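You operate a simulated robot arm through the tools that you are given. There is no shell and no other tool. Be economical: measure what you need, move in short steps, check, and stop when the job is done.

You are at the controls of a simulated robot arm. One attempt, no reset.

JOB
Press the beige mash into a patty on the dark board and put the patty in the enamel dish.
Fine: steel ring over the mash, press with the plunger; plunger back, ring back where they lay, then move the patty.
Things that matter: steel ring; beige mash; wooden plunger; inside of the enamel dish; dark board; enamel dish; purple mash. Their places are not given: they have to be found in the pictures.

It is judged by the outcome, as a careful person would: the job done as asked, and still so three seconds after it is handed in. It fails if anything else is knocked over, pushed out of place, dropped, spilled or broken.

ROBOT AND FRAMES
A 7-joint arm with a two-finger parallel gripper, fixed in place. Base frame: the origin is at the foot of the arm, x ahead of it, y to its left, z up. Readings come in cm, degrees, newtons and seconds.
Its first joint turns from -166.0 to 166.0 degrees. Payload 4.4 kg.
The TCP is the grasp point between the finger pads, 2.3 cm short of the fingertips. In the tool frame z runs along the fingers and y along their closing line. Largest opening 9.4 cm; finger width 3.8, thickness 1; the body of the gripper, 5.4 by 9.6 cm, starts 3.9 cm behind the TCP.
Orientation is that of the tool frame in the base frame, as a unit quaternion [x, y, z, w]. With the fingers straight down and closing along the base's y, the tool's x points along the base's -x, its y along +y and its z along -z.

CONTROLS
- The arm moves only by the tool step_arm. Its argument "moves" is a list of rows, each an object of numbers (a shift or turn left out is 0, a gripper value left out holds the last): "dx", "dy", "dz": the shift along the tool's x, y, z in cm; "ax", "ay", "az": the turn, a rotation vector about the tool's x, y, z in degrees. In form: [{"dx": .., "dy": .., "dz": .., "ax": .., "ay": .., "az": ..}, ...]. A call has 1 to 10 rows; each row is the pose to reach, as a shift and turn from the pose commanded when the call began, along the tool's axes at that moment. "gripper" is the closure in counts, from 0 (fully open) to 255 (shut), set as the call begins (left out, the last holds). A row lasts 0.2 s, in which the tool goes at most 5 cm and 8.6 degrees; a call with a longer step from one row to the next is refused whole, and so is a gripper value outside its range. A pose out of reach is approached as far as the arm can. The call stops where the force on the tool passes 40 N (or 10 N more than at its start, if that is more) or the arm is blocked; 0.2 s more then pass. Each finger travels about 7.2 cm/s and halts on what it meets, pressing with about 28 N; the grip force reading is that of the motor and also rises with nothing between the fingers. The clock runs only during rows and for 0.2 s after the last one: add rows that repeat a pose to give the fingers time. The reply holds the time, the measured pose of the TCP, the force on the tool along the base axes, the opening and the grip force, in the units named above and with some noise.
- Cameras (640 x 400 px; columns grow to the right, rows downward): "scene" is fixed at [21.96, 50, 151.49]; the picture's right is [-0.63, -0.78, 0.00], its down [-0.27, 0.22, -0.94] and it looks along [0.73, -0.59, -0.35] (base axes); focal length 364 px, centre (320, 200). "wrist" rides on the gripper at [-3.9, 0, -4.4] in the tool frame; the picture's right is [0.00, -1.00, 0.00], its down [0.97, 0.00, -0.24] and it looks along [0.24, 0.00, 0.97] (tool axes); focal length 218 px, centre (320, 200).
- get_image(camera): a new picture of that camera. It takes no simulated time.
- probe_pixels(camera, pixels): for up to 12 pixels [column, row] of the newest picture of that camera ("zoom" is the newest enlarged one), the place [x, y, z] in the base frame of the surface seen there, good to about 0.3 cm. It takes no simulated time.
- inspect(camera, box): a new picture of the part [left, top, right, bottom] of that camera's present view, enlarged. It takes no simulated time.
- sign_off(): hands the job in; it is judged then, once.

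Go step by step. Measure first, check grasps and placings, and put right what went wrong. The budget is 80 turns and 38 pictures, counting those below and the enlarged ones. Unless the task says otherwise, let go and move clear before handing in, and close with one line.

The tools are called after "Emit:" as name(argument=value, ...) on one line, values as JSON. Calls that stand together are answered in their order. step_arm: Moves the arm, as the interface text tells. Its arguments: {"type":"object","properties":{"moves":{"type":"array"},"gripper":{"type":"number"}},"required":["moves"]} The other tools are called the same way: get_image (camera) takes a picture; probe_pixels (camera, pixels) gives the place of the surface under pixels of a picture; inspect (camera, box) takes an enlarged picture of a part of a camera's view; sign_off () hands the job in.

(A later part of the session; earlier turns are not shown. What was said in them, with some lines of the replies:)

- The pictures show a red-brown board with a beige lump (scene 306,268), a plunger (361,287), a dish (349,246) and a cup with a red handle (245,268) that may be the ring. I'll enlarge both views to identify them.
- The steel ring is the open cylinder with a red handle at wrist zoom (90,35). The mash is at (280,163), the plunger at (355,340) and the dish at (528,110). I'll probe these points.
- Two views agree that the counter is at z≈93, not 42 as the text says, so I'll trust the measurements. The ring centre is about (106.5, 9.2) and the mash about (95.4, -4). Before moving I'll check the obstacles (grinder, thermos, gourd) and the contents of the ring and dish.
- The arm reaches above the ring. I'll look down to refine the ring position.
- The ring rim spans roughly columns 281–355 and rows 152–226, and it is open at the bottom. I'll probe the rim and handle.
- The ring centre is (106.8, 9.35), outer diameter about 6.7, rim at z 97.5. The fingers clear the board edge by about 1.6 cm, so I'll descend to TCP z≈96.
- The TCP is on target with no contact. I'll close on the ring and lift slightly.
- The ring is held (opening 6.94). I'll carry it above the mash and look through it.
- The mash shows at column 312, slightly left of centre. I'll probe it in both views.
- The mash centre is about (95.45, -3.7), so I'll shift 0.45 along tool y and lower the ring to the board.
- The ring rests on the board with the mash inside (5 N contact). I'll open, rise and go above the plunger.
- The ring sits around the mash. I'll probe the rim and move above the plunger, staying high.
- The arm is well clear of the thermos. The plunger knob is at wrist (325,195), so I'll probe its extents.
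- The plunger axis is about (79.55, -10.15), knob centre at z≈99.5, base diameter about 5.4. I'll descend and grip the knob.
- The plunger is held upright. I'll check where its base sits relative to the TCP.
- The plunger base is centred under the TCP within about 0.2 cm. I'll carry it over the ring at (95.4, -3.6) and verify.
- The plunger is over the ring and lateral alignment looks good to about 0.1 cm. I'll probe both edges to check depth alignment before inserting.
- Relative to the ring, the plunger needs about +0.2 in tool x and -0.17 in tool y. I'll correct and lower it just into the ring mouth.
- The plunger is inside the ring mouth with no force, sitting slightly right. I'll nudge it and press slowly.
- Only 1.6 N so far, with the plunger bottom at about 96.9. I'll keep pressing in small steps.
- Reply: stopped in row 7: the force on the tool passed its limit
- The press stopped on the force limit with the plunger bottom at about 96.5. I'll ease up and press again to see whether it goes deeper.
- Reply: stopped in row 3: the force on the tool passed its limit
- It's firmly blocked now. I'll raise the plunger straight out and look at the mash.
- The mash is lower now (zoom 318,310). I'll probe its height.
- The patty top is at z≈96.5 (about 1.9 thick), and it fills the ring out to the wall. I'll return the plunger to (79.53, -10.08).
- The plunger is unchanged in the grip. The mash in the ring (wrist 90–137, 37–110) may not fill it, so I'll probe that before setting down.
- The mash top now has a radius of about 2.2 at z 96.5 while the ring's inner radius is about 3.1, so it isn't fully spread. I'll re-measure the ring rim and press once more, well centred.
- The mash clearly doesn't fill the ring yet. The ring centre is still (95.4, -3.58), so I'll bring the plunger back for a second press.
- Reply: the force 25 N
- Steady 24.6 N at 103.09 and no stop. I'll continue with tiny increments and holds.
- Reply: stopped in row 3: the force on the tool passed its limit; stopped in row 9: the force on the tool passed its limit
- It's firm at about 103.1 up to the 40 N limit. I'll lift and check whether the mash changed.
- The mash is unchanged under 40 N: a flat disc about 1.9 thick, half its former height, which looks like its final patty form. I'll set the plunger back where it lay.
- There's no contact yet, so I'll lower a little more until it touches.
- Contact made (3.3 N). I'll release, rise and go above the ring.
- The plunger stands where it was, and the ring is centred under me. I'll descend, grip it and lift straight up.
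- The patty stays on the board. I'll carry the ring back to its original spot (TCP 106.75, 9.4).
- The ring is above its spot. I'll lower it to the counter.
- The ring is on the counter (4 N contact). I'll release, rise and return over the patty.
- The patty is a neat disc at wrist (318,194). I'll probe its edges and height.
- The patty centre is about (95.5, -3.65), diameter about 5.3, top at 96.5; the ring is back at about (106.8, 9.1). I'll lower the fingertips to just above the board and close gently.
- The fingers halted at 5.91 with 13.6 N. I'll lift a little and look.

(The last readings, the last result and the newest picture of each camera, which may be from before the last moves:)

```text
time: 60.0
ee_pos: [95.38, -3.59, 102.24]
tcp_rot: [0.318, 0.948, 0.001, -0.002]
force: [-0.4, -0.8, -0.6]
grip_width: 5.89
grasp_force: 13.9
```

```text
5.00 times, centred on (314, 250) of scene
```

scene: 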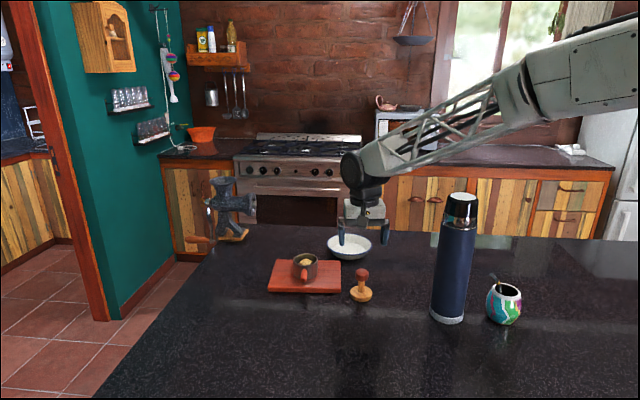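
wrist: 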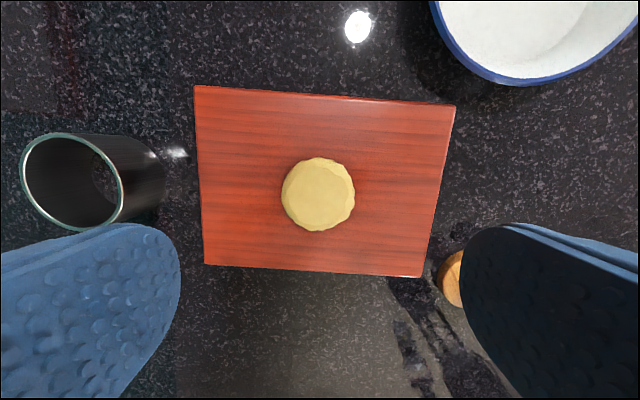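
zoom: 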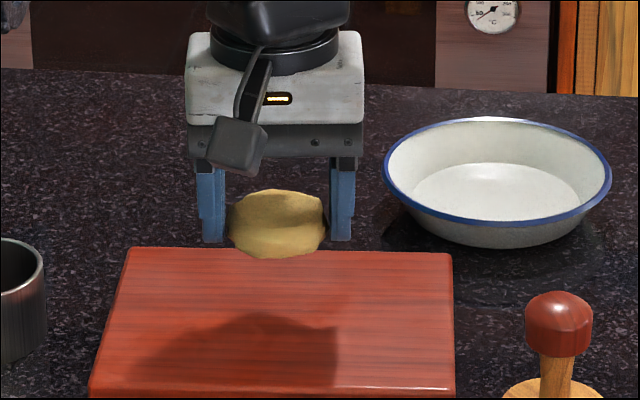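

The patty is held and clear of the board. I'll probe the dish floor and rim.

Emit:
probe_pixels(camera="zoom", pixels=[[496, 195], [418, 192], [574, 192], [496, 167], [496, 216], [386, 172], [609, 172], [496, 119], [496, 242], [265, 250], [265, 215]])

```text
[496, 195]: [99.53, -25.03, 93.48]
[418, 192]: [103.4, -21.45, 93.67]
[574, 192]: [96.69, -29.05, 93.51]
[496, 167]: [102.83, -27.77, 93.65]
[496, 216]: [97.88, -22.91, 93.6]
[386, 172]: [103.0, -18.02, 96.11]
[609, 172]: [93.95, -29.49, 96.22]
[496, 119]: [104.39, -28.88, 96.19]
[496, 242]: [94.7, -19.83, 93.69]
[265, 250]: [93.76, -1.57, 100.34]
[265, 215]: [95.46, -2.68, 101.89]
```

The dish centre is about (99.1, -24.4), floor z≈93.55, rim 96.2. I'll carry the patty over it.

Emit:
step_arm(moves=[{"dx": -1.5, "dy": -1.4, "dz": -1}, {"dx": -3.8, "dy": -3.5, "dz": -1.5}, {"dx": -6.4, "dy": -5.9, "dz": -1.5}, {"dx": -9, "dy": -8.3, "dz": -1.5}, {"dx": -11.6, "dy": -10.7, "dz": -1.5}, {"dx": -13.8, "dy": -12.7, "dz": -1.5}, {"dx": -15, "dy": -13.9, "dz": -1.5}, {"dx": -15.6, "dy": -14.4, "dz": -1.5}, {"dx": -15.6, "dy": -14.4, "dz": -1.5}])

Emit:
get_image(camera="wrist")

```text
time: 62.0
ee_pos: [99.35, -24.61, 103.64]
tcp_rot: [0.316, 0.949, 0.002, -0.001]
force: [0.8, -0.5, -0.5]
grip_width: 5.92
grasp_force: 13.6
```

```text
9 pictures are left
```

wrist: 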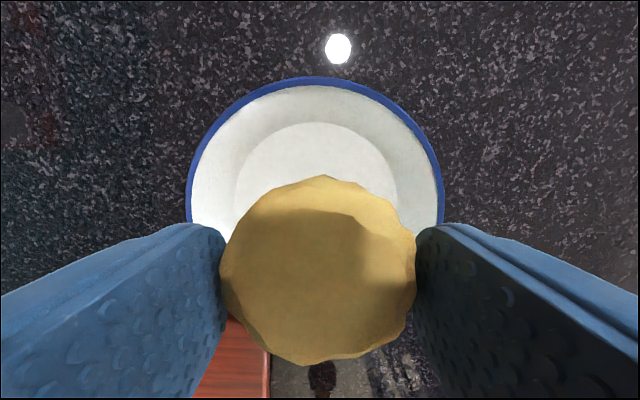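

The patty is nearly centred over the dish (rim columns 187–444), so I'll shift +0.2 in tool y and lower it in.

Emit:
step_arm(moves=[{"dx": 0.1, "dy": 0.2, "dz": 1}, {"dx": 0.1, "dy": 0.2, "dz": 3}, {"dx": 0.1, "dy": 0.2, "dz": 5}, {"dx": 0.1, "dy": 0.2, "dz": 6.2}, {"dx": 0.1, "dy": 0.2, "dz": 6.8}, {"dx": 0.1, "dy": 0.2, "dz": 7.1}, {"dx": 0.1, "dy": 0.2, "dz": 7.3}, {"dx": 0.1, "dy": 0.2, "dz": 7.3}])

```text
time: 63.8
ee_pos: [99.23, -24.38, 96.26]
tcp_rot: [0.318, 0.948, 0.001, -0.001]
force: [0.6, 0.5, -0.1]
grip_width: 5.89
grasp_force: 13.8
```

There's no contact yet and a gap of about 0.15. I'll lower a touch and open just enough to release.

Emit:
step_arm(moves=[{"dz": 0.06}, {"dz": 0.12}, {"dz": 0.12}])

Emit:
step_arm(moves=[{"dz": 0}, {"dz": 0}, {"dz": 0}], gripper=65)

```text
time: 64.6
ee_pos: [99.3, -24.3, 96.18]
tcp_rot: [0.318, 0.948, 0.002, -0.002]
force: [0.5, -0.5, -0.1]
grip_width: 5.91
grasp_force: 14.1
```

```text
time: 65.4
ee_pos: [99.32, -24.38, 96.17]
tcp_rot: [0.317, 0.948, 0.002, -0.002]
force: [-0.1, 0.3, -0.3]
grip_width: 7.03
grasp_force: 0.0
```

It's released at opening 7.0 with no side forces. I'll rise straight up and check.

Emit:
step_arm(moves=[{"dz": -0.5}, {"dz": -2}, {"dz": -5}, {"dz": -9}, {"dz": -13}, {"dz": -17}, {"dz": -17}])

Emit:
get_image(camera="wrist")

Emit:
inspect(camera="scene", box=[190, 210, 390, 335])

```text
time: 67.0
ee_pos: [99.28, -24.39, 113.23]
tcp_rot: [0.317, 0.948, 0.002, -0.001]
force: [0.0, 0.6, -0.5]
grip_width: 6.98
grasp_force: 0.1
```

```text
8 pictures are left
```

wrist: 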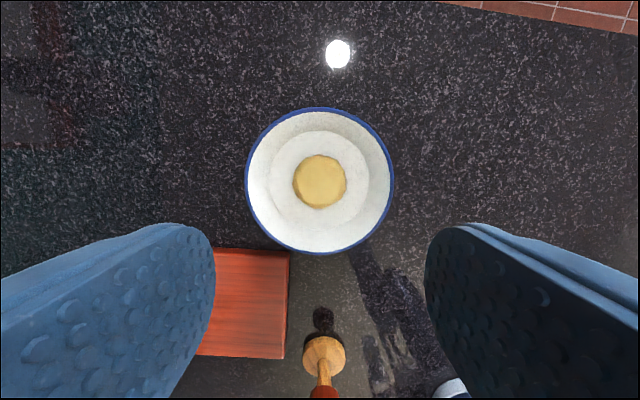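

```text
3.20 times, centred on (290, 272) of scene
```

zoom: 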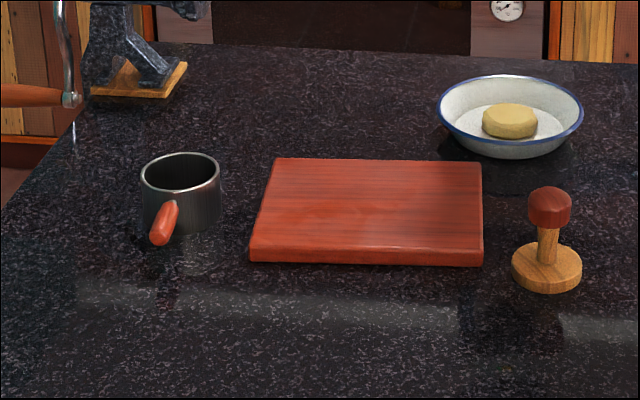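

The patty lies flat in the dish (wrist 320,181). The board and plunger match the first picture, and the ring is within about 0.2 cm of where it lay. The arm is clear, so I'll hand in.

Emit:
sign_off()

```text
The job is handed in.
```

The beige mash is pressed into a patty about 1.9 cm thick and lies in the enamel dish. It stopped spreading at the 40 N limit and did not fill the ring; the plunger and ring are back where they lay.
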